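You operate a simulated robot arm through the tools that you are given. There is no shell and no other tool.

You run a simulated robot arm. Do the job below in one go: nothing can be reset, and whatever is moved stays where it is left.

Task
Clamp the profile, push the steel bar in flush using the white block, then unclamp.
Fine: the profile in the jig; the block goes back where it stood. Set down upright: white block.
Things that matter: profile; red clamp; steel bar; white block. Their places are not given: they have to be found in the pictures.

The check looks at the end state, three seconds after you hand in, the way a careful person would. Anything else that was tipped, shoved, dropped, spilled or broken makes it a failure.

Robot
A 6-joint arm with a two-finger gripper, fixed in place. Base frame: the origin is on the floor under the middle of its stand, x ahead of it, y to its left, z up; the work surface is at about z = 0.848. Lengths are in m, angles in rad, forces in N, time in s.
It reaches about 1.637 m from its shoulder. Its first joint turns from -2.897 to 2.897 rad. Payload 3.43 kg.
Tool frame: the origin (TCP) lies between the finger pads and is the grasp point; the fingertips stand 0.02 m ahead of it; z points along the fingers, y is the line along which they close. The gripper opens to 0.19 m; its body begins 0.248 m behind the TCP.
Orientation is that of the tool frame in the base frame, as a unit quaternion [w, x, y, z]. With the fingers straight down and closing along the base's y, the tool's x points along the base's -x, its y along +y and its z along -z.

Tools
- The arm moves only by the tool step_arm. Its argument "moves" is a list of rows, each a list of 7 numbers: the shift along the tool's x, y, z in m, then the turn, a rotation vector about the tool's x, y, z in rad, then the gripper command, from -1 (fully open) to 1 (shut), values between in proportion. In form: [[tx, ty, tz, rx, ry, rz, grip], ...]. A call has 1 to 20 rows; each row shifts and turns the commanded pose from where the row before left it, along the tool's axes as they then stand. A row lasts 0.2 s, in which the tool goes at most 0.05 m and 0.15 rad; a call with a longer step from one row to the next is refused whole, and so is a gripper value outside its range. A pose out of reach is approached as far as the arm can. The call stops where the force on the tool passes 90 N (or 10 N more than at its start, if that is more) or the arm is blocked; 0.2 s more then pass. Each finger travels about 0.045 m/s and halts on what it meets, pressing with about 36 N; the grip force reading is that of the motor and also rises with nothing between the fingers. The clock runs only during rows and for 0.2 s after the last one: add rows that do not move to give the fingers time. It gives the time, the measured TCP pose, the force on the tool (base axes), the opening and the grip force at its end, in the units of the frame above (readings bear some noise), with the torque about the TCP (base axes, N m) and any sound that the robot's microphone picked up.
- Cameras (640 x 400 px; columns grow to the right, rows downward): "scene" is fixed at [0.3974, -0.4869, 1.5762]; the picture's right is [0.95, -0.30, 0.00], its down [-0.15, -0.47, -0.87] and it looks along [0.26, 0.83, -0.49] (base axes); focal length 353 px, centre (320, 200). "wrist" rides on the gripper at [0.07, -0.008, -0.288] in the tool frame; the picture's right is [0.12, 0.99, 0.00], its down [-0.96, 0.12, -0.25] and it looks along [-0.25, 0.03, 0.97] (tool axes); focal length 261 px, centre (320, 200).
- get_image(camera): a new picture of that camera. The clock stands still meanwhile.
- lift_body(by): slides the trunk up (or, below 0, down) by that many m; the arm rides with it, the base frame stays. It gives what a move gives, with no picture.
- locate(camera, pixels): there is no depth. For up to 12 entries [column, row, z] of the newest picture of that camera ("zoom" is the newest enlarged one), the place [x, y] in the base frame at which the ray of that pixel passes the height z, good to about 0.003 m, but the place of the scene camera against the robot may be out by one fixed shift of up to 0.025 m in any direction. The clock stands still meanwhile.
- enlarge(camera, box): a new picture of the part [left, top, right, bottom] of that camera's present view, enlarged. The clock stands still meanwhile.
- sign_off(): hands the job in; it is judged then, once.

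Unless the task says otherwise, let go and move clear before handing in.

The tools are called after "Request:" as a command line: name --pt "numbers of a row" for each row, then --argument value for the rest, lists and objects as JSON in quotes. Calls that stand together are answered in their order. step_arm: Moves the arm, as the interface text tells. Its arguments: {"type":"object","properties":{"moves":{"type":"array"}},"required":["moves"]} The other tools are called the same way: lift_body (by) moves the trunk up or down; get_image (camera) takes a picture; locate (camera, pixels) gives the place at which the rays of pixels pass given heights; enlarge (camera, box) takes an enlarged picture of a part of a camera's view; sign_off () hands the job in.

At the start:

```text
clock: 0.0
eef_pos: [0.5719, 0.5014, 1.2275]
ee_rot: [0.0, 0.0, 1.0, 0.0]
ft_force: [-0.2, 0.0, 0.6]
torque: [0.01, -0.01, 0.0]
width: 0.19
gripper_force: 0.0
trunk travel left (down, up): [-0.175, 0.065]
```

scene: 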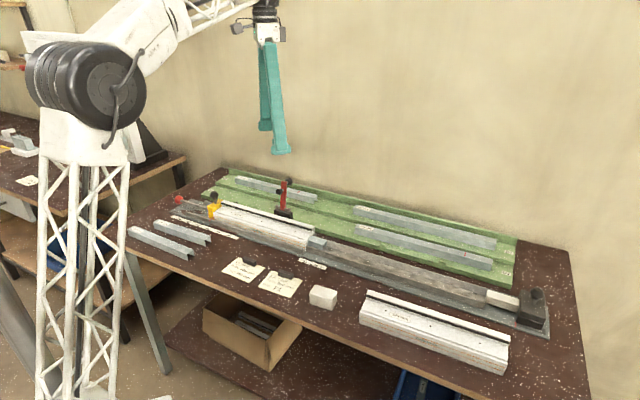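
wrist: 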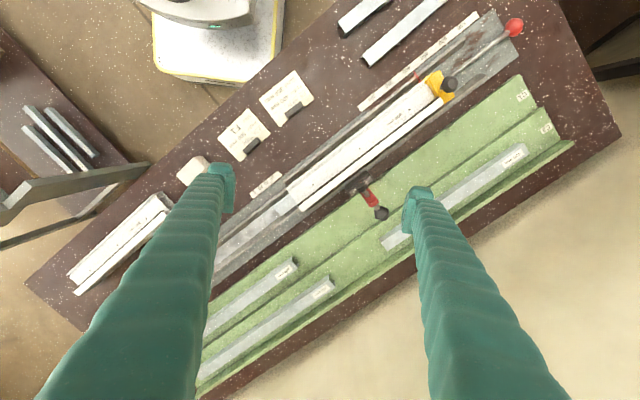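

The pictures show a jig with a white profile in it (scene about 265,225), a red lever (scene 284,195), a steel bar end near (318,243), and a white block at (323,297). I'll enlarge these regions before I move anything.

Request:
enlarge --camera "scene" --box '[160, 160, 360, 285]'

Request:
enlarge --camera "scene" --box '[300, 200, 560, 380]'

Request:
enlarge --camera "wrist" --box '[170, 60, 420, 260]'

Request:
enlarge --camera "wrist" --box '[330, 0, 570, 150]'

```text
3.20 times, centred on (260, 222) of scene
```

zoom: 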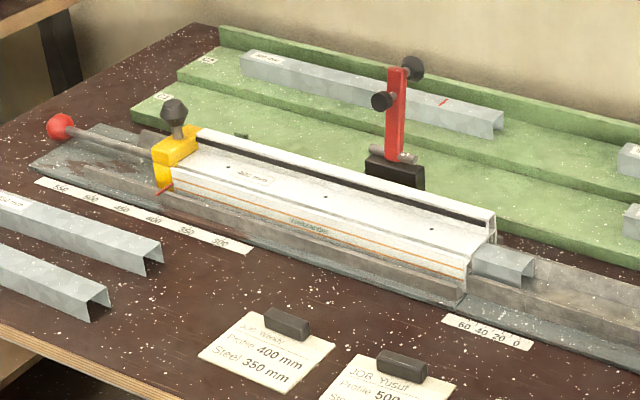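

```text
2.22 times, centred on (430, 290) of scene
```

zoom: 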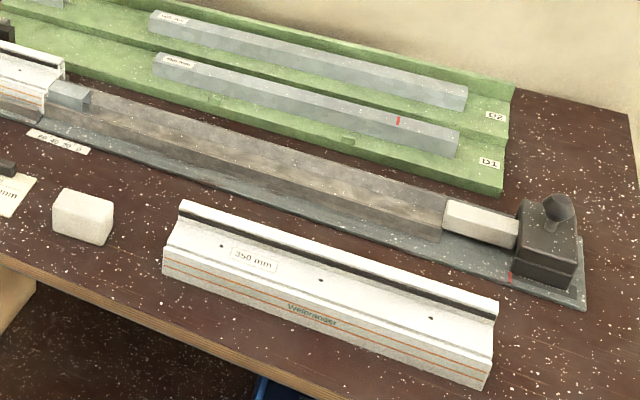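

```text
2.00 times, centred on (295, 160) of wrist
```

zoom: 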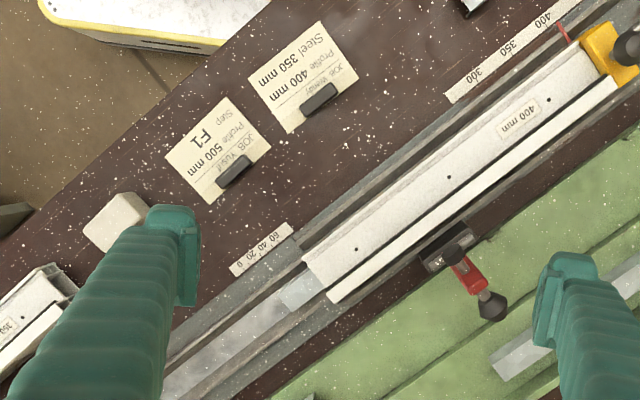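

```text
2.67 times, centred on (450, 75) of wrist
```

zoom: 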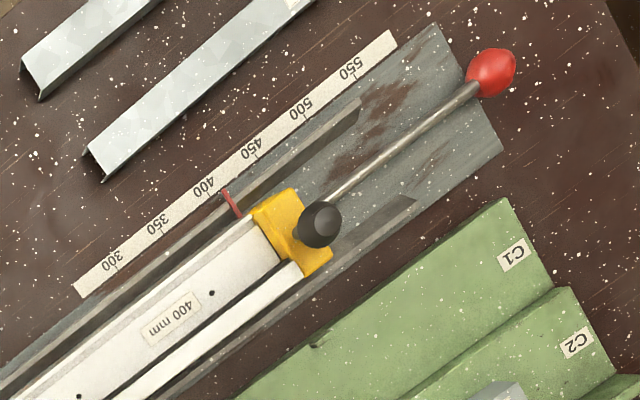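

The wrist view shows the profile, the steel stub and the clamp clearly. I'll locate key points on the table, jig and block to get approximate positions.

Request:
locate --camera "wrist" --pixels '[[195, 171, 0.848], [195, 171, 0.9], [286, 189, 0.92], [300, 210, 0.92], [284, 211, 0.9], [360, 182, 0.87], [380, 212, 0.98], [440, 75, 0.93], [448, 84, 0.97], [515, 28, 0.9], [268, 184, 0.848], [420, 97, 0.92]]'

Request:
locate --camera "scene" --pixels '[[323, 304, 0.848], [323, 290, 0.9], [309, 247, 0.92], [314, 228, 0.92], [325, 243, 0.9], [284, 213, 0.87], [284, 182, 0.98], [215, 205, 0.93], [213, 196, 0.97], [179, 199, 0.9], [312, 264, 0.848], [535, 310, 0.9]]'

```text
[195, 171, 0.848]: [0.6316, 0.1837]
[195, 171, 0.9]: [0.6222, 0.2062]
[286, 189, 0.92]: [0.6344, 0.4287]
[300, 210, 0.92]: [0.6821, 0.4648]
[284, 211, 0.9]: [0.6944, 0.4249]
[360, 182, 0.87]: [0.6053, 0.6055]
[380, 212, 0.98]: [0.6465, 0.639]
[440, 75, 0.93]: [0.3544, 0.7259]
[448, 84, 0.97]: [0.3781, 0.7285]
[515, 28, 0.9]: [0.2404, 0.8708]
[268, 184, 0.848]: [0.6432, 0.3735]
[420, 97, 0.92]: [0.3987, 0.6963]
```

```text
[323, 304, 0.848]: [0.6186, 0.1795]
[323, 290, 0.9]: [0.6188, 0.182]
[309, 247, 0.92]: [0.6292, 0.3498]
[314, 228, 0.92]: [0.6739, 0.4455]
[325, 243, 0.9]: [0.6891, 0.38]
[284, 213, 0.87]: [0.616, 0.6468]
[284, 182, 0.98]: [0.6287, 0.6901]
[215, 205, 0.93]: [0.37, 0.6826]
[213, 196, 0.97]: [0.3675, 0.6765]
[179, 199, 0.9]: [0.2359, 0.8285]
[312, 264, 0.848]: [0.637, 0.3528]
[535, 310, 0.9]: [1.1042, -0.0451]
```

The jig runs diagonally at about -45° in the base frame: yellow stop near (0.37, 0.71), profile end near (0.66, 0.44). I'll move over the profile's end and yaw about 45° so the tool lines up with the jig and I get a closer view.

Request:
step_arm --pt "-0.0325 -0.025 0.02 0 0 0 -1" --pt "-0.0325 -0.025 0.02 0 0 0 -1" --pt "-0.0325 -0.025 0.02 0 0 0 -1" --pt "-0.0325 -0.025 0.02 0 0 0 -1" --pt "0 0 0 0 0 0.1309 -1" --pt "0 0 0 0 0 0.1309 -1" --pt "0 0 0 0 0 0.1309 -1" --pt "0 0 0 0 0 0.1309 -1" --pt "0 0 0 0 0 0.1309 -1" --pt "0 0 0 0 0 0.1309 -1" --pt "0 0 0 0 0 0 -1"

Request:
get_image --camera "wrist"

Request:
get_image --camera "scene"

```text
clock: 2.4
eef_pos: [0.7022, 0.4016, 1.1476]
ee_rot: [0.0, 0.384, 0.923, 0.001]
ft_force: [0.9, -0.2, 0.3]
torque: [0.0, 0.01, -0.02]
width: 0.1898
gripper_force: 0.1
trunk travel left (down, up): [-0.175, 0.065]
```

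```text
taken
```

wrist: 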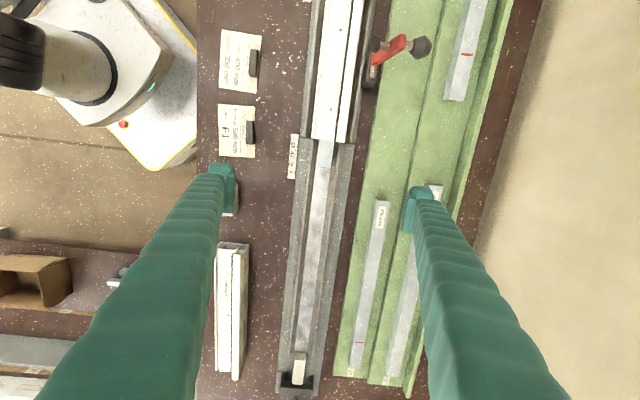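

```text
taken
```

scene: 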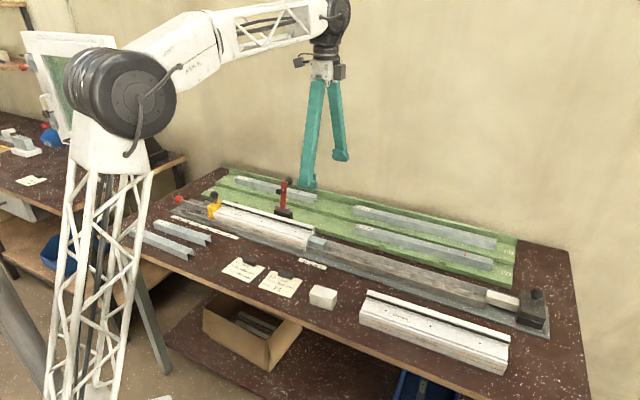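

The jig is now almost vertical in the wrist view, with the profile end at about (325,138) and the clamp at (390,50). I'll enlarge these parts.

Request:
enlarge --camera "wrist" --box '[270, 100, 398, 180]'

Request:
enlarge --camera "wrist" --box '[290, 0, 450, 100]'

Request:
enlarge --camera "wrist" --box '[240, 320, 368, 400]'

Request:
enlarge --camera "wrist" --box '[190, 20, 318, 100]'

Request:
enlarge --camera "wrist" --box '[190, 90, 318, 170]'

Request:
enlarge --camera "scene" --box '[250, 170, 346, 230]'

Request:
enlarge --camera "scene" --box '[285, 220, 365, 270]'

```text
5.00 times, centred on (334, 140) of wrist
```

zoom: 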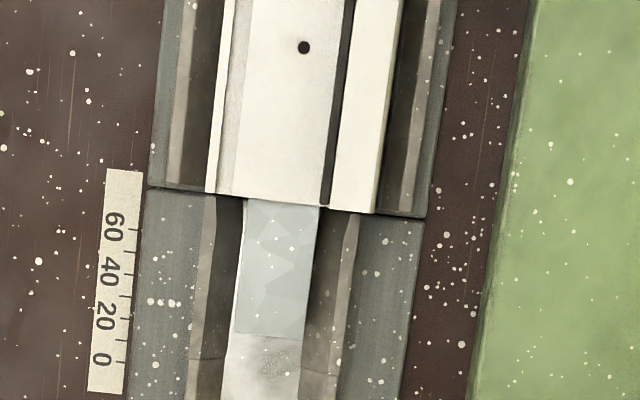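

```text
4.00 times, centred on (370, 50) of wrist
```

zoom: 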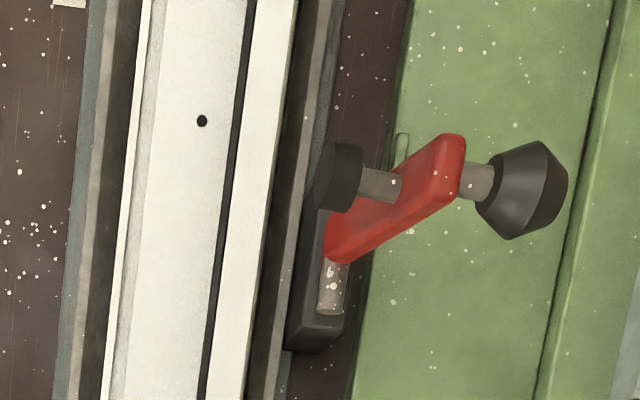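

```text
5.00 times, centred on (304, 360) of wrist
```

zoom: 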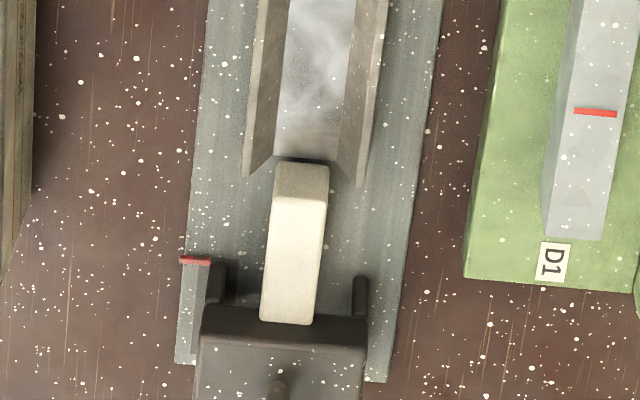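

```text
5.00 times, centred on (254, 60) of wrist
```

zoom: 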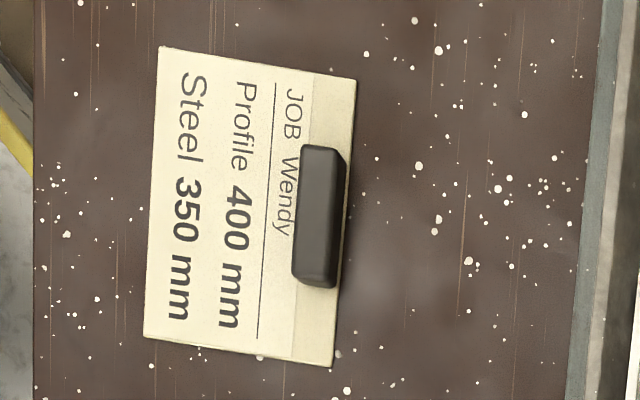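

```text
5.00 times, centred on (254, 130) of wrist
```

zoom: 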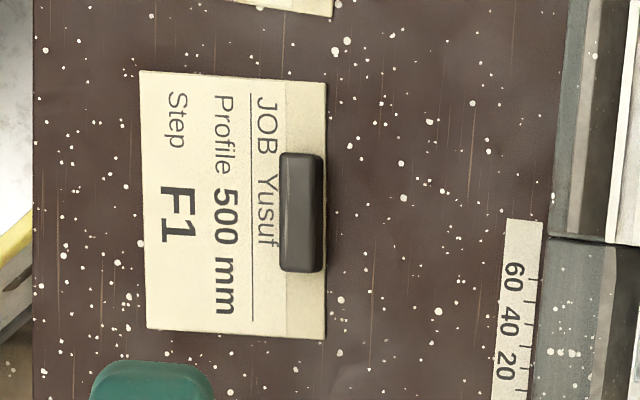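

```text
6.67 times, centred on (298, 200) of scene
```

zoom: 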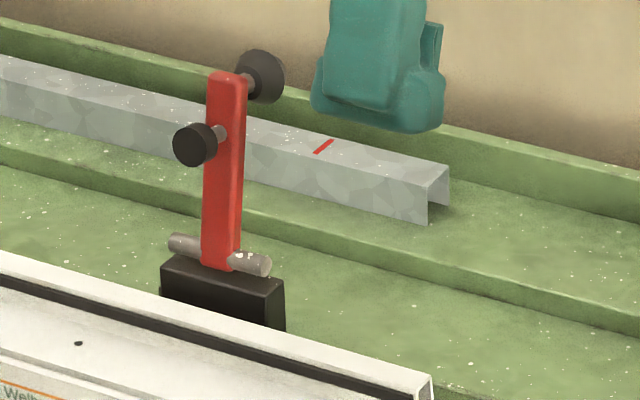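

```text
8.00 times, centred on (325, 245) of scene
```

zoom: 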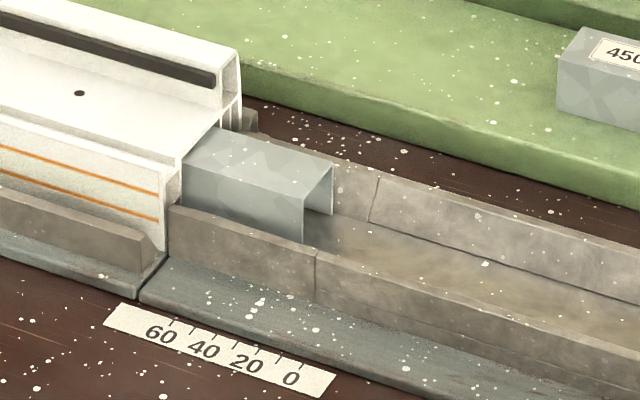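

The bar stub is an inverted U standing out of the profile between low guide walls, and the clamp is a hinged red arm with a pad facing the jig. To calibrate the scene camera's shift, I'll compare the paper note corners at table height in both cameras.

Request:
locate --camera "wrist" --pixels '[[261.4, 35.6, 0.849], [256.6, 93.4, 0.849], [218.8, 87.6, 0.849], [222, 29.4, 0.849], [300, 137.4, 0.853], [354.4, 143.6, 0.853], [311.4, 138.4, 0.9], [345, 142.6, 0.92], [317, 166.6, 0.89], [330.6, 168, 0.89], [319, 140, 0.89], [335, 141, 0.89]]'

Request:
locate --camera "scene" --pixels '[[239.1, 256.7, 0.849], [264.4, 267.3, 0.849], [247.2, 281.7, 0.849], [222.2, 270.1, 0.849]]'

Request:
enlarge --camera "scene" --box '[290, 275, 354, 315]'

```text
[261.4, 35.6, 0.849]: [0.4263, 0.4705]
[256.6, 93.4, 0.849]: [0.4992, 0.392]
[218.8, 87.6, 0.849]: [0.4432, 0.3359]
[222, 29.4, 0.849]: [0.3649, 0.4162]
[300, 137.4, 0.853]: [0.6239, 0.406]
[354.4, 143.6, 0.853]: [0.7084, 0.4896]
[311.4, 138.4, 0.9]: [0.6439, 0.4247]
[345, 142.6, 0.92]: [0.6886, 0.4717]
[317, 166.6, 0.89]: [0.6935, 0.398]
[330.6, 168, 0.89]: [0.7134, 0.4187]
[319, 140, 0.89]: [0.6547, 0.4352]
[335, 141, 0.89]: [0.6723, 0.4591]
```

```text
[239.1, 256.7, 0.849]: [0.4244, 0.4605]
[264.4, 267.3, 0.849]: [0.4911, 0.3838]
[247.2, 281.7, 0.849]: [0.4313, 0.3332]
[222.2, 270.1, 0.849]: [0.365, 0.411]
```

```text
10.00 times, centred on (322, 295) of scene
```

zoom: 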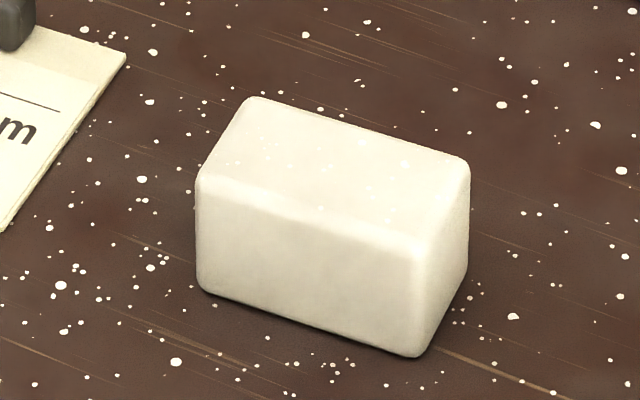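

The two cameras differ by only about (0.005, 0.007) at table level. Next I'll triangulate the clamp's knob, arm tip and pivot using rays from both cameras at several heights.

Request:
locate --camera "wrist" --pixels '[[422.5, 47.5, 0.92], [422.5, 47.5, 0.96], [422.5, 47.5, 1.0], [402.5, 41, 0.96], [402.5, 41, 1.0], [372.5, 77.5, 0.86], [372.5, 77.5, 0.9], [375, 45, 0.9], [375, 45, 0.95]]'

Request:
locate --camera "scene" --pixels '[[289, 181.6, 0.92], [289, 181.6, 0.96], [289, 181.6, 1.0], [284, 182, 0.96], [284, 182, 1.0], [288, 210, 0.86], [288, 210, 0.9], [279.5, 191.5, 0.9], [279.5, 191.5, 0.95], [310, 303.8, 0.849], [331.8, 310.5, 0.849], [336.5, 303.5, 0.849]]'

```text
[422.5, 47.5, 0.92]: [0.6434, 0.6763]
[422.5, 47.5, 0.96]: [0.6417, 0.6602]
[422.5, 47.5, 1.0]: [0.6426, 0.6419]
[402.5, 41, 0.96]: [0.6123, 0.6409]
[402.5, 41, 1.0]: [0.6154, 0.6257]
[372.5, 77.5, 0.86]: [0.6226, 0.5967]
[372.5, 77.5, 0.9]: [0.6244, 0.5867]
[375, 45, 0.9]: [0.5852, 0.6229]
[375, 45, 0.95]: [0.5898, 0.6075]
```

```text
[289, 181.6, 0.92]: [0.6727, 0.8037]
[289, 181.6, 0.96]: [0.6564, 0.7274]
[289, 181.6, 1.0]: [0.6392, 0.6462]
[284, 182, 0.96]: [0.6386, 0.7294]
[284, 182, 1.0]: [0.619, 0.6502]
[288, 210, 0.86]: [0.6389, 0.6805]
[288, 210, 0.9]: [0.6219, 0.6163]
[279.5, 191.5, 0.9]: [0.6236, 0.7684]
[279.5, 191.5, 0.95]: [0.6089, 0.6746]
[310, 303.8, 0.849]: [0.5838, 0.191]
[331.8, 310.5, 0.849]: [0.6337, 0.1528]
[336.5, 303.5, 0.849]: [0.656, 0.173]
```

The knob triangulates to about (0.643, 0.641, 1.00) and the pivot to about z 0.92, so when closed the arm should lie across the profile. Next I'll measure the jig direction from its long base-plate edges, and the block outline, in the current view.

Request:
locate --camera "wrist" --pixels '[[303, 100, 0.852], [300, 137.4, 0.852], [281.6, 320, 0.852], [277.6, 386, 0.852], [328.6, 320, 0.852], [354.4, 143.6, 0.852], [317, 396, 0.852]]'

Request:
step_arm --pt "0.0428 0.0187 0 0 0 0 -1" --pt "0.0428 0.0187 0 0 0 0 -1" --pt "0.0428 0.0187 0 0 0 0 -1" --pt "0.0428 0.0187 0 0 0 0 -1" --pt "0.0428 0.0187 0 0 0 0 -1" --pt "0 0 0 0 0 -0.1309 -1" --pt "0 0 0 0 0 -0.1309 -1" --pt "0 0 0 0 0 -0.1309 -1" --pt "0 0 0 0 0 -0.1309 -1" --pt "0 0 0 0 0 -0.1309 -1" --pt "0 0 0 0 0 -0.1309 -1" --pt "0 0 0 0 0 -0.1309 -1" --pt "0 0 0 0 0 -0.1309 -1" --pt "0 0 0 0 0 -0.1309 -1" --pt "0 0 0 0 0 -0.1309 -1" --pt "0 0 0 0 0 -0.1309 -1" --pt "0 0 0 0 0 -0.1309 -1" --pt "0 0 0 0 0 0 -1"

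Request:
get_image --camera "wrist"

Request:
get_image --camera "scene"

```text
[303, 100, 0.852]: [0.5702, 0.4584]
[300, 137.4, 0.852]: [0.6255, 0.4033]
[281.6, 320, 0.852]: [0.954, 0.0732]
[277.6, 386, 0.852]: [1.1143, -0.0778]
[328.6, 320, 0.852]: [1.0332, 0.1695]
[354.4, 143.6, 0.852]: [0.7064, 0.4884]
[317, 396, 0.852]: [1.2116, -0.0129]
```

```text
clock: 6.2
eef_pos: [0.6176, 0.6192, 1.1477]
ee_rot: [0.0, -0.384, 0.923, -0.001]
ft_force: [-0.2, 0.9, -0.3]
torque: [0.0, -0.01, 0.01]
width: 0.1901
gripper_force: 0.1
trunk travel left (down, up): [-0.175, 0.065]
```

```text
taken
```

wrist: 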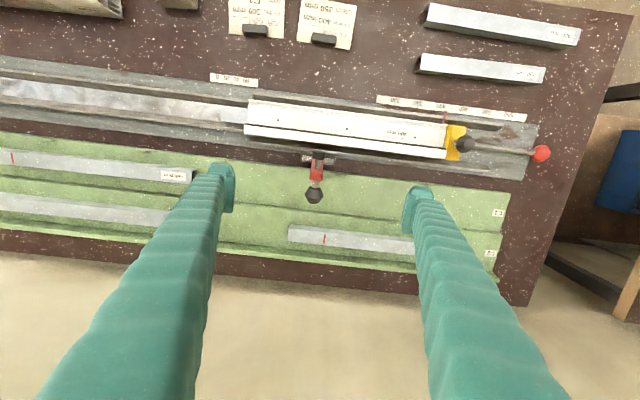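

```text
taken
```

scene: 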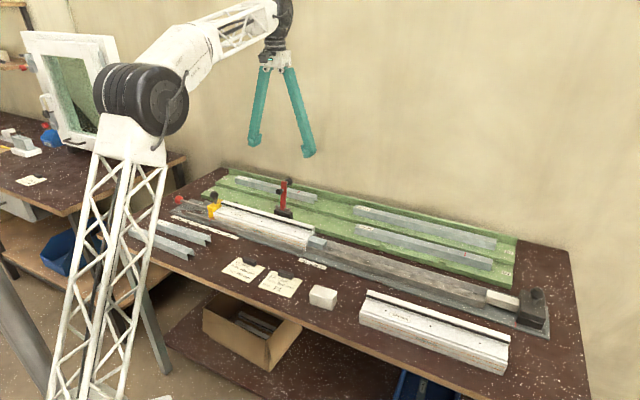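

The clamp now sits centred between the open fingers in the wrist view, at (317,170), with the knob at (314,195). I'll enlarge it from this angle.

Request:
enlarge --camera "wrist" --box '[266, 140, 362, 200]'

Request:
enlarge --camera "wrist" --box '[190, 80, 286, 140]'

Request:
enlarge --camera "wrist" --box '[420, 90, 580, 190]'

```text
6.67 times, centred on (314, 170) of wrist
```

zoom: 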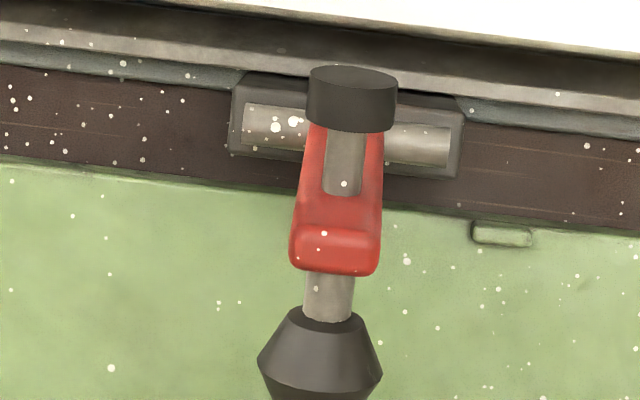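

```text
6.67 times, centred on (238, 110) of wrist
```

zoom: 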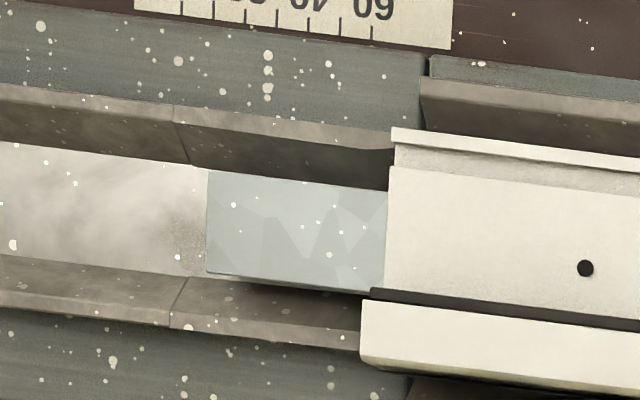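

```text
4.00 times, centred on (500, 140) of wrist
```

zoom: 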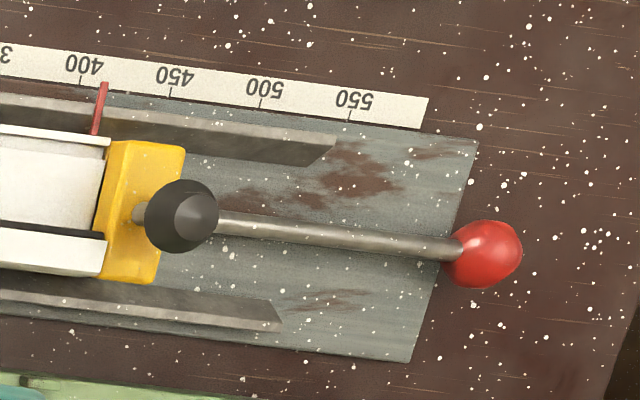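

I'll intersect this view's rays with the earlier ones to fix the clamp's heights, and locate the bar and profile end from here.

Request:
locate --camera "wrist" --pixels '[[314, 195, 0.96], [314, 195, 1.0], [316.3, 177.5, 0.96], [316.3, 177.5, 1.0], [318.8, 157, 0.95], [318.8, 157, 1.0], [303.5, 159, 0.9], [334, 163, 0.9], [221.2, 106, 0.88], [221, 121, 0.88], [248.5, 105.3, 0.9], [244.3, 125, 0.9]]'

Request:
enlarge --camera "wrist" --box '[282, 165, 346, 205]'

Request:
enlarge --camera "scene" --box '[262, 170, 310, 200]'

Request:
enlarge --camera "scene" --box '[262, 190, 310, 220]'

```text
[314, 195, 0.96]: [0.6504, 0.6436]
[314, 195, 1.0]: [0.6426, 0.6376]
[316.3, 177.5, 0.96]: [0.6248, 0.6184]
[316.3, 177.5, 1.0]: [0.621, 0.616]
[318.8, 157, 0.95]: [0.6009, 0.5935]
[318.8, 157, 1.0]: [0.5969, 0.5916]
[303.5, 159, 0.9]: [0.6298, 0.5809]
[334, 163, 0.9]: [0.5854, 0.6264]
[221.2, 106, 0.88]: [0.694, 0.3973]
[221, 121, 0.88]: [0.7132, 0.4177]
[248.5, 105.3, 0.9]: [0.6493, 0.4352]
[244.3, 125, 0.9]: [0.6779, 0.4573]
```

```text
10.00 times, centred on (314, 185) of wrist
```

zoom: 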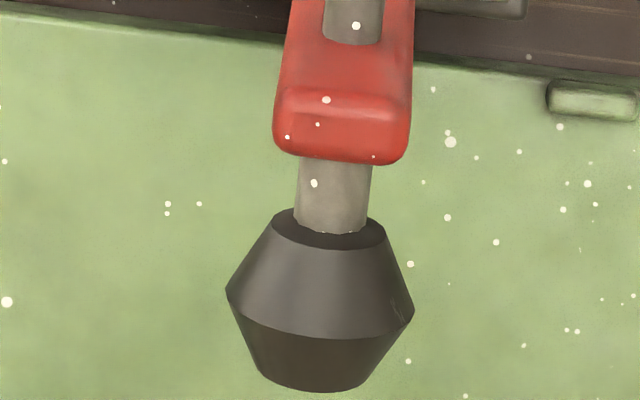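

```text
13.33 times, centred on (286, 185) of scene
```

zoom: 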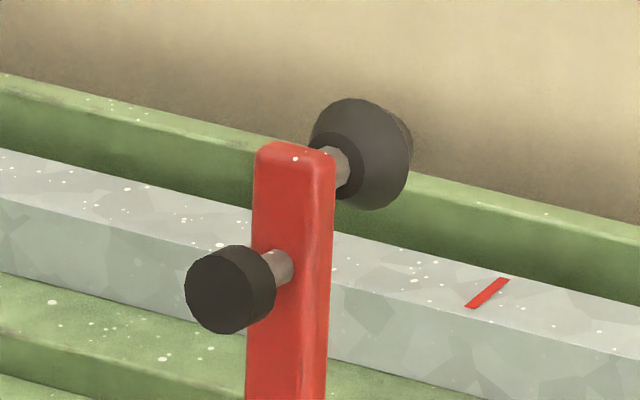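

```text
13.33 times, centred on (286, 205) of scene
```

zoom: 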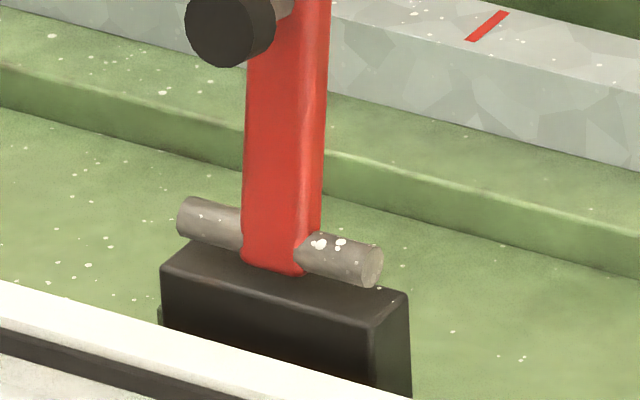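

Combining the views gives these positions:

| Item | Position |
|---|---|
| Clamp pivot height | z about 0.92 |
| Knob centre | about (0.642, 0.637, 1.009) |
| Bar top | z about 0.88 |
| Profile top | z about 0.886 |
| Bar stick-out | about 57 mm |

I'll line up above the knob with the fingers closing along the jig and descend partway to check.

Request:
step_arm --pt "-0.0295 -0.0046 0.02 0 0 0 -1" --pt "0 0 0.04 0 0 0 -0.4" --pt "0 0 0.03 0 0 0 -0.4" --pt "0 0 0 0 0 0 -0.4" --pt "0 0 0 0 0 0 -0.4" --pt "0 0 0 0 0 0 -0.4"

Request:
get_image --camera "wrist"

Request:
get_image --camera "scene"

Request:
enlarge --camera "wrist" --box '[240, 100, 400, 200]'

Request:
enlarge --camera "scene" --box '[230, 120, 358, 200]'

```text
clock: 7.6
eef_pos: [0.641, 0.6372, 1.0584]
ee_rot: [-0.001, -0.383, 0.924, 0.0]
ft_force: [-1.2, -0.2, 0.4]
torque: [0.01, 0.03, -0.01]
width: 0.1326
gripper_force: 0.0
trunk travel left (down, up): [-0.175, 0.065]
```

```text
taken
```

wrist: 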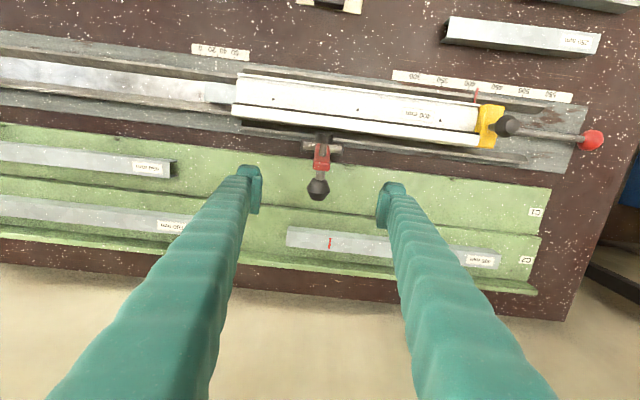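

```text
taken
```

scene: 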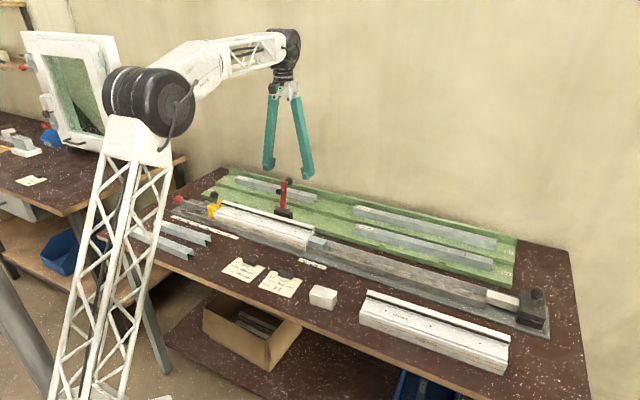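

```text
4.00 times, centred on (320, 150) of wrist
```

zoom: 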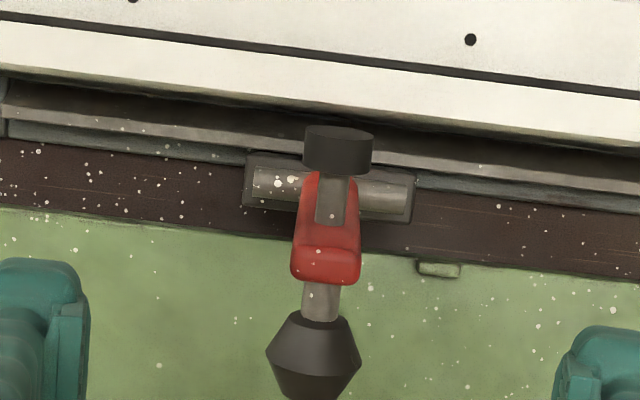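

```text
5.00 times, centred on (294, 160) of scene
```

zoom: 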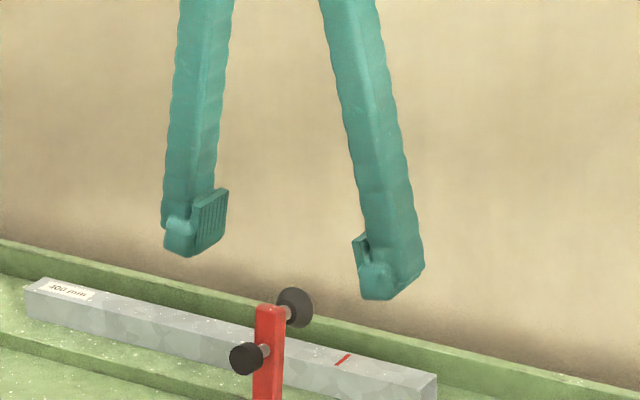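

The knob ring at wrist (318,189) is almost exactly under the TCP, about 1.5 mm off. I'll correct that, go down to knob height and close on it.

Request:
step_arm --pt "-0.0015 -0.0017 0.025 0 0 0 -0.4" --pt "0 0 0.024 0 0 0 -0.4" --pt "0 0 0 0 0 0 0.3" --pt "0 0 0 0 0 0 0.3" --pt "0 0 0 0 0 0 0.3" --pt "0 0 0 0 0 0 0.3"

Request:
enlarge --camera "wrist" --box '[240, 120, 400, 220]'

Request:
enlarge --camera "scene" --box '[246, 150, 342, 210]'

```text
clock: 9.0
eef_pos: [0.6425, 0.6372, 1.0105]
ee_rot: [0.0, -0.384, 0.923, -0.001]
ft_force: [-0.6, -0.3, -0.1]
torque: [-0.01, -0.01, 0.02]
width: 0.0664
gripper_force: 0.0
trunk travel left (down, up): [-0.175, 0.065]
```

```text
4.00 times, centred on (320, 170) of wrist
```

zoom: 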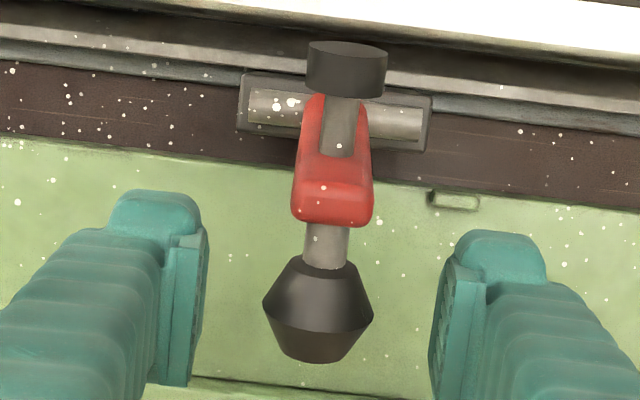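

```text
6.67 times, centred on (294, 180) of scene
```

zoom: 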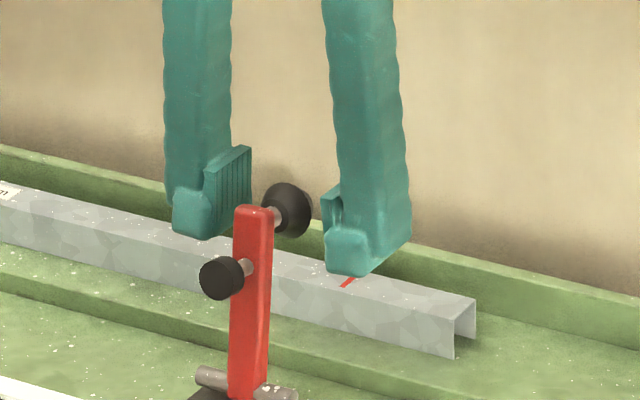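

The knob is centred between the pads. I'll close on it now.

Request:
step_arm --pt "0 0 0 0 0 0 1" --pt "0 0 0 0 0 0 1" --pt "0 0 0 0 0 0 1" --pt "0 0 0 0 0 0 1" --pt "0 0 0 0 0 0 1"

Request:
enlarge --camera "wrist" --box '[240, 120, 400, 220]'

```text
clock: 10.2
eef_pos: [0.6421, 0.6356, 1.0096]
ee_rot: [-0.001, -0.383, 0.924, 0.0]
ft_force: [2.1, -2.9, -0.8]
torque: [-0.02, 0.03, -0.02]
width: 0.0275
gripper_force: 44.5
trunk travel left (down, up): [-0.175, 0.065]
```

```text
4.00 times, centred on (320, 170) of wrist
```

zoom: 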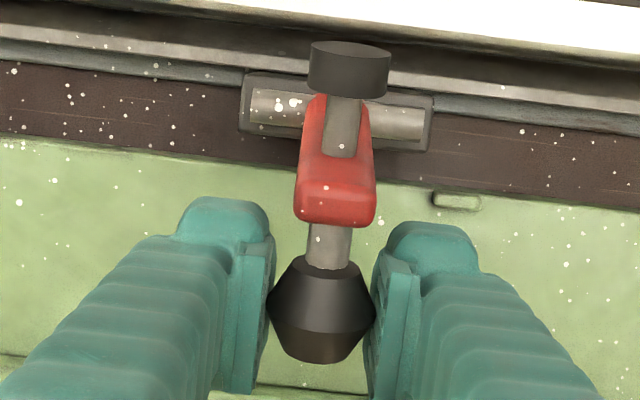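

The knob is held, with a width of 0.0275. I'll swing it along the arc about the pivot (e2 0.854, z 0.92) in small steps and watch the force.

Request:
step_arm --pt "0.0072 0 -0.0035 0 0 0 1" --pt "0.0072 0 -0.003 0 0 0 1" --pt "0.0086 0 -0.0026 0 0 0 1" --pt "0.0086 0 -0.002 0 0 0 1" --pt "0 0 0 0 0 0 1"

Request:
enlarge --camera "wrist" --box '[240, 120, 400, 220]'

Request:
enlarge --camera "scene" --box '[246, 160, 342, 220]'

```text
clock: 11.4
eef_pos: [0.6216, 0.6137, 1.0208]
ee_rot: [-0.001, -0.383, 0.924, 0.0]
ft_force: [13.0, 3.5, 3.1]
torque: [0.66, -0.69, 0.01]
width: 0.0279
gripper_force: 45.0
trunk travel left (down, up): [-0.175, 0.065]
```

```text
4.00 times, centred on (320, 170) of wrist
```

zoom: 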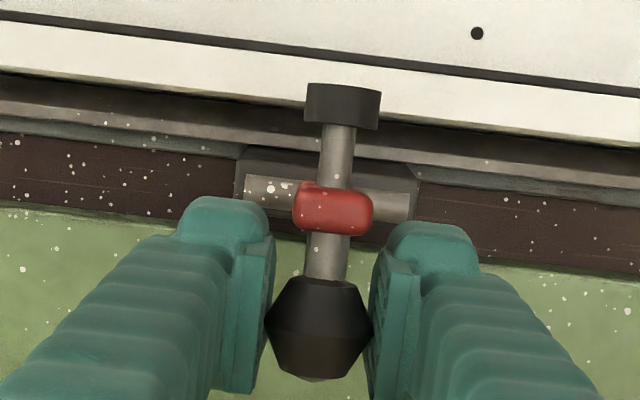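

```text
6.67 times, centred on (294, 190) of scene
```

zoom: 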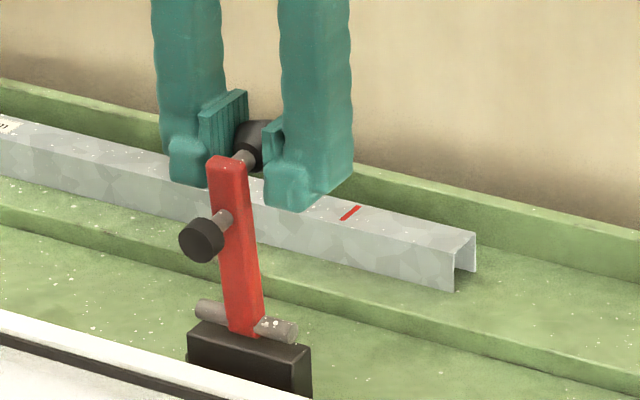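

The arm is following, with moderate force of about 13 N. I'll carry on over the top of the arc.

Request:
step_arm --pt "0.0089 0 -0.0008 0 0 0 1" --pt "0.0089 0 -0.0008 0 0 0 1" --pt "0.0089 0 0.0008 0 0 0 1" --pt "0.0089 0 0.0008 0 0 0 1" --pt "0.0086 0 0.002 0 0 0 1" --pt "0.0086 0 0.0026 0 0 0 1" --pt "0 0 0 0 0 0 1"

Request:
enlarge --camera "wrist" --box '[240, 120, 400, 220]'

Request:
enlarge --camera "scene" --box '[246, 160, 342, 220]'

```text
clock: 13.0
eef_pos: [0.5827, 0.5768, 1.0144]
ee_rot: [-0.001, -0.383, 0.924, 0.0]
ft_force: [9.4, -0.8, 10.3]
torque: [0.73, -0.68, -0.07]
width: 0.0274
gripper_force: 45.1
trunk travel left (down, up): [-0.175, 0.065]
```

```text
4.00 times, centred on (320, 170) of wrist
```

zoom: 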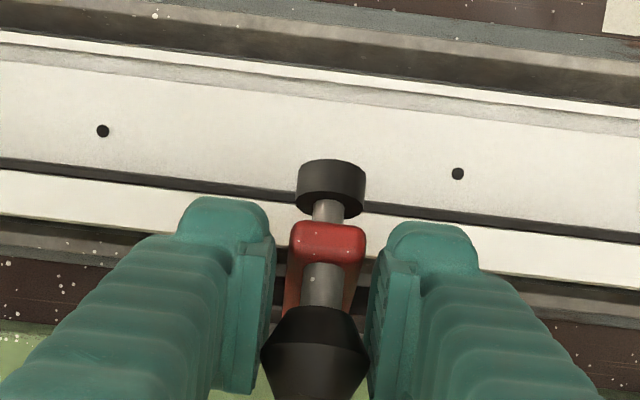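

```text
6.67 times, centred on (294, 190) of scene
```

zoom: 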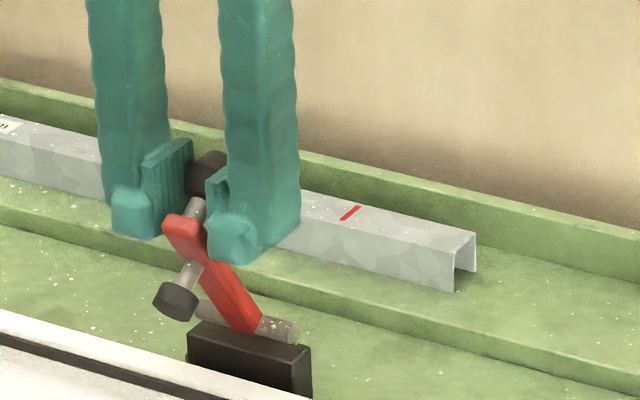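

The arm is now about 35° past vertical and still in the grip. I'll continue the arc downward.

Request:
step_arm --pt "0.0081 0 0.0035 0 0 0 1" --pt "0.0081 0 0.004 0 0 0 1" --pt "0.0074 0 0.005 0 0 0 1" --pt "0.0074 0 0.0054 0 0 0 1" --pt "0.0064 0 0.006 0 0 0 1" --pt "0.0062 0 0.0066 0 0 0 1" --pt "0 0 0 0 0 0 1"

Request:
enlarge --camera "wrist" --box '[240, 120, 400, 220]'

Request:
enlarge --camera "scene" --box '[236, 170, 332, 230]'

```text
clock: 14.6
eef_pos: [0.5518, 0.5453, 0.9837]
ee_rot: [0.0, -0.383, 0.924, -0.001]
ft_force: [4.3, -7.8, 19.4]
torque: [1.08, -0.85, -0.14]
width: 0.0275
gripper_force: 45.1
trunk travel left (down, up): [-0.175, 0.065]
```

```text
4.00 times, centred on (320, 170) of wrist
```

zoom: 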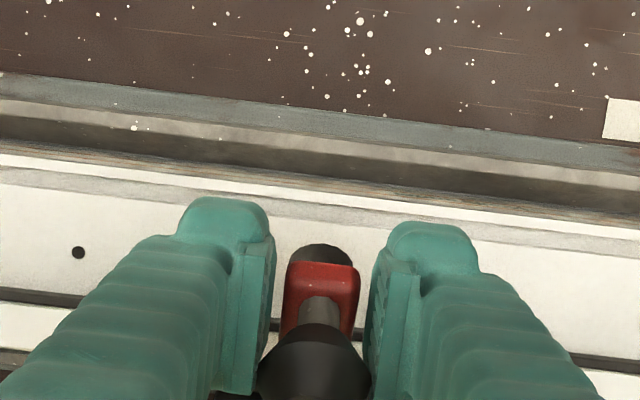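

```text
6.67 times, centred on (284, 200) of scene
```

zoom: 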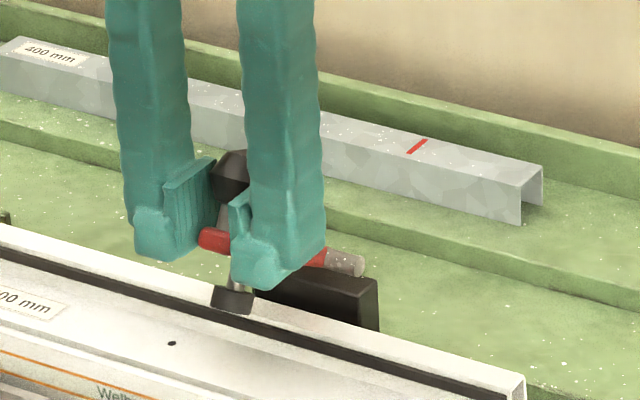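

The arm is close to horizontal now. The knob has slid back a little within the pads, so I'll locate it before pressing down.

Request:
enlarge --camera "wrist" --box '[270, 160, 366, 220]'

Request:
locate --camera "wrist" --pixels '[[318.3, 212.5, 0.98], [318.3, 212.5, 0.99], [320, 188, 0.96], [320, 188, 0.95], [320, 181, 0.91], [300, 145, 0.886]]'

Request:
enlarge --camera "scene" --box '[252, 185, 316, 225]'

```text
6.67 times, centred on (318, 190) of wrist
```

zoom: 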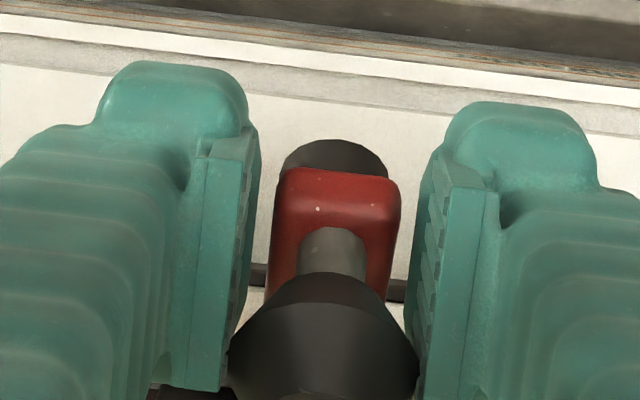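

```text
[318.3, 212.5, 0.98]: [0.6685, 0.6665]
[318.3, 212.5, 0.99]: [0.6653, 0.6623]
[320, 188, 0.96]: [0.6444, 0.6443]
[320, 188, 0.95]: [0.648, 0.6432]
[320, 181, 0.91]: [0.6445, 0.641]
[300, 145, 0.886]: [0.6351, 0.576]
```

```text
10.00 times, centred on (284, 205) of scene
```

zoom: 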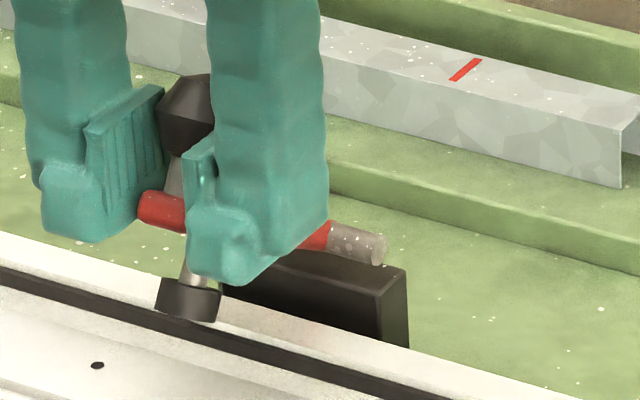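

The scene view puts the arm about 30° above horizontal, with the knob roughly 12 mm behind and 15 mm above the TCP. I'll open slightly, re-centre on the knob and re-grip.

Request:
step_arm --pt "0 0 0 0 0 0 0.4" --pt "0 0 0 0 0 0 0.4" --pt "0 0 0 0 0 0 0.4"

Request:
get_image --camera "wrist"

Request:
enlarge --camera "wrist" --box '[260, 160, 372, 230]'

Request:
enlarge --camera "scene" --box '[236, 170, 332, 230]'

```text
clock: 15.4
eef_pos: [0.5527, 0.5467, 0.9844]
ee_rot: [0.0, -0.383, 0.924, 0.0]
ft_force: [-1.0, -0.1, 0.4]
torque: [0.01, 0.0, 0.02]
width: 0.057
gripper_force: 0.1
trunk travel left (down, up): [-0.175, 0.065]
```

```text
taken
```

wrist: 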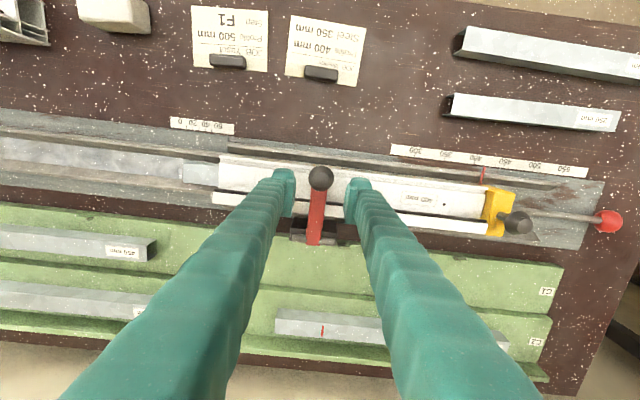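

```text
5.71 times, centred on (316, 195) of wrist
```

zoom: 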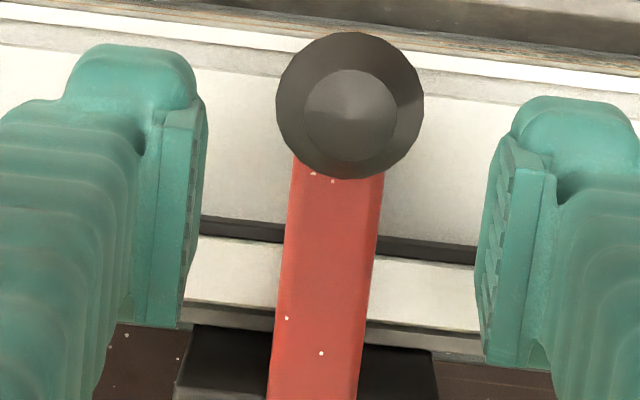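

```text
6.67 times, centred on (284, 200) of scene
```

zoom: 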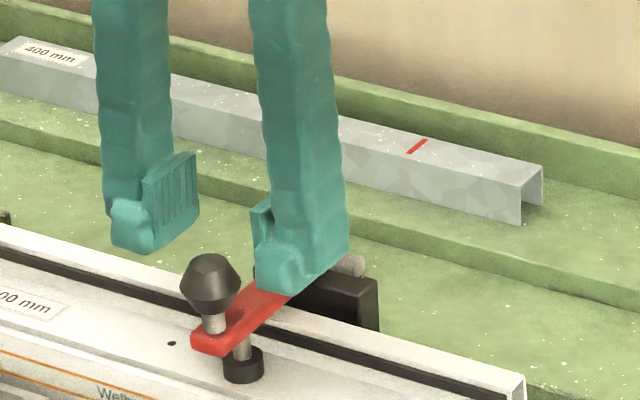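

After I let go, the arm dropped closed: the foot is on the profile and the knob points up at wrist (321,177). I'll raise, shut the fingers, and press down gently on the knob to make sure it is seated.

Request:
locate --camera "wrist" --pixels '[[321, 177, 0.955], [321, 177, 0.965], [316, 218, 0.925], [316, 240, 0.92]]'

Request:
step_arm --pt "0 0 -0.035 0 0 0 0.4" --pt "0 0 -0.035 0 0 0 1" --pt "0 0 0 0 0 0 1" --pt "0 0 0 0 0 0 1" --pt "0 0 0 0 0 0 1"

Request:
get_image --camera "wrist"

Request:
enlarge --camera "scene" --box '[244, 185, 308, 225]'

```text
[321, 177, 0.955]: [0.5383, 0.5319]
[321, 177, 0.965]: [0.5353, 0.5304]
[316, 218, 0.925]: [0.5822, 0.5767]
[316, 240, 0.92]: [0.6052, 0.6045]
```

```text
clock: 16.6
eef_pos: [0.5541, 0.5443, 1.0509]
ee_rot: [0.0, -0.382, 0.924, -0.001]
ft_force: [-0.3, 0.1, 0.0]
torque: [-0.02, 0.04, -0.01]
width: 0.0
gripper_force: 28.3
trunk travel left (down, up): [-0.175, 0.065]
```

```text
taken
```

wrist: 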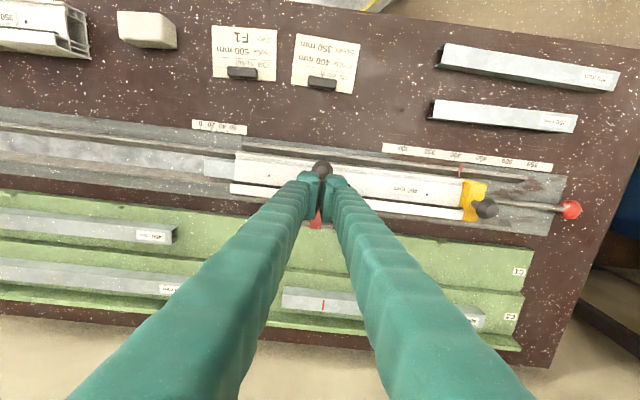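

```text
10.00 times, centred on (276, 205) of scene
```

zoom: 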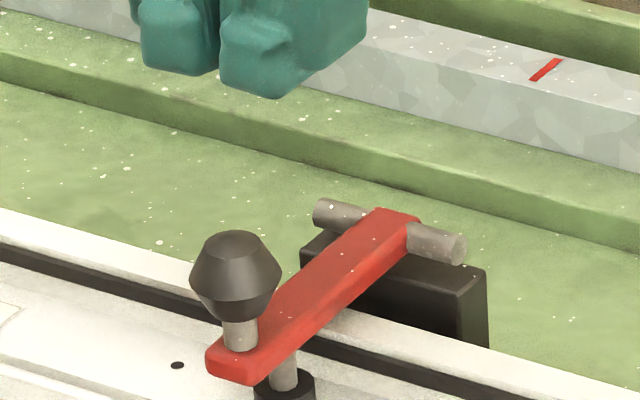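

The clamp looks closed. I'll move over the knob and press down in small steps.

Request:
step_arm --pt "0.02 0.0023 0 0 0 0 1" --pt "0 0 0.03 0 0 0 1" --pt "0 0 0.02 0 0 0 1" --pt "0 0 0.005 0 0 0 1" --pt "0 0 0 0 0 0 1"

Request:
enlarge --camera "scene" --box '[236, 170, 332, 230]'

```text
clock: 17.8
eef_pos: [0.537, 0.533, 0.9987]
ee_rot: [0.001, -0.383, 0.924, 0.0]
ft_force: [1.2, -0.1, 0.3]
torque: [0.01, 0.0, -0.01]
width: 0.0
gripper_force: 34.4
trunk travel left (down, up): [-0.175, 0.065]
```

```text
6.67 times, centred on (284, 200) of scene
```

zoom: 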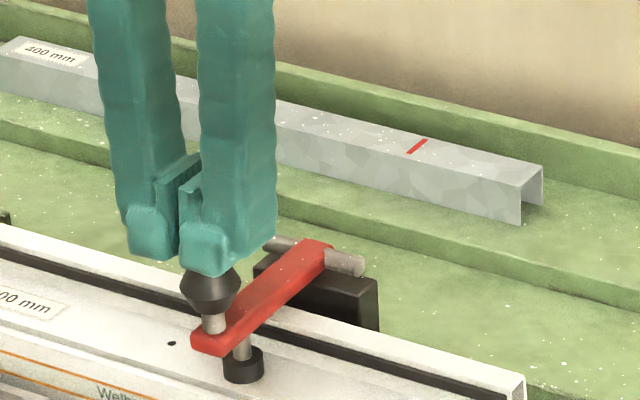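

The fingertips are right above the knob with no contact yet. I'll go down in small steps until the force shows it is pressed.

Request:
step_arm --pt "0 0 0.004 0 0 0 1" --pt "0 0 0.004 0 0 0 1" --pt "0 0 0 0 0 0 1"

```text
clock: 18.6
eef_pos: [0.537, 0.5337, 0.9906]
ee_rot: [0.0, -0.383, 0.924, 0.0]
ft_force: [-0.6, 0.7, -0.7]
torque: [0.0, 0.01, -0.02]
width: 0.0
gripper_force: 34.3
trunk travel left (down, up): [-0.175, 0.065]
```

Request:
step_arm --pt "0 0 0.003 0 0 0 1" --pt "0 0 0.003 0 0 0 1" --pt "0 0 0 0 0 0 1"

```text
clock: 19.4
eef_pos: [0.5372, 0.5329, 0.9918]
ee_rot: [0.003, -0.382, 0.924, 0.001]
ft_force: [7.0, 3.7, 77.4]
torque: [-0.21, -0.73, 0.06]
width: 0.0
gripper_force: 34.5
trunk travel left (down, up): [-0.175, 0.065]
```

The knob resisted with 77 N and didn't move, so the clamp is fully seated on the profile. I'll lift off and look at the whole scene.

Request:
step_arm --pt "0 0 -0.02 0 0 0 1" --pt "0 0 -0.045 0 0 0 1" --pt "0 0 -0.045 0 0 0 0" --pt "0 0 -0.045 0 0 0 -1" --pt "0 0 0 0 0 0 -1"

Request:
get_image --camera "scene"

Request:
enlarge --camera "scene" --box '[200, 170, 340, 257]'

```text
clock: 20.6
eef_pos: [0.5357, 0.5314, 1.141]
ee_rot: [0.0, -0.383, 0.924, 0.0]
ft_force: [-0.4, -0.9, 0.2]
torque: [0.01, 0.0, -0.04]
width: 0.0688
gripper_force: 0.0
trunk travel left (down, up): [-0.175, 0.065]
```

```text
taken
```

scene: 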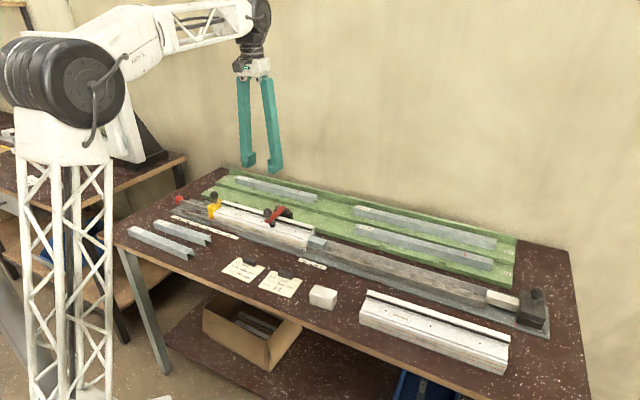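

```text
4.57 times, centred on (270, 214) of scene
```

zoom: 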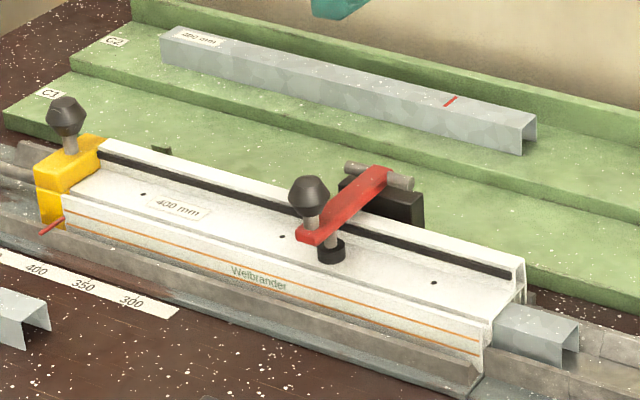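

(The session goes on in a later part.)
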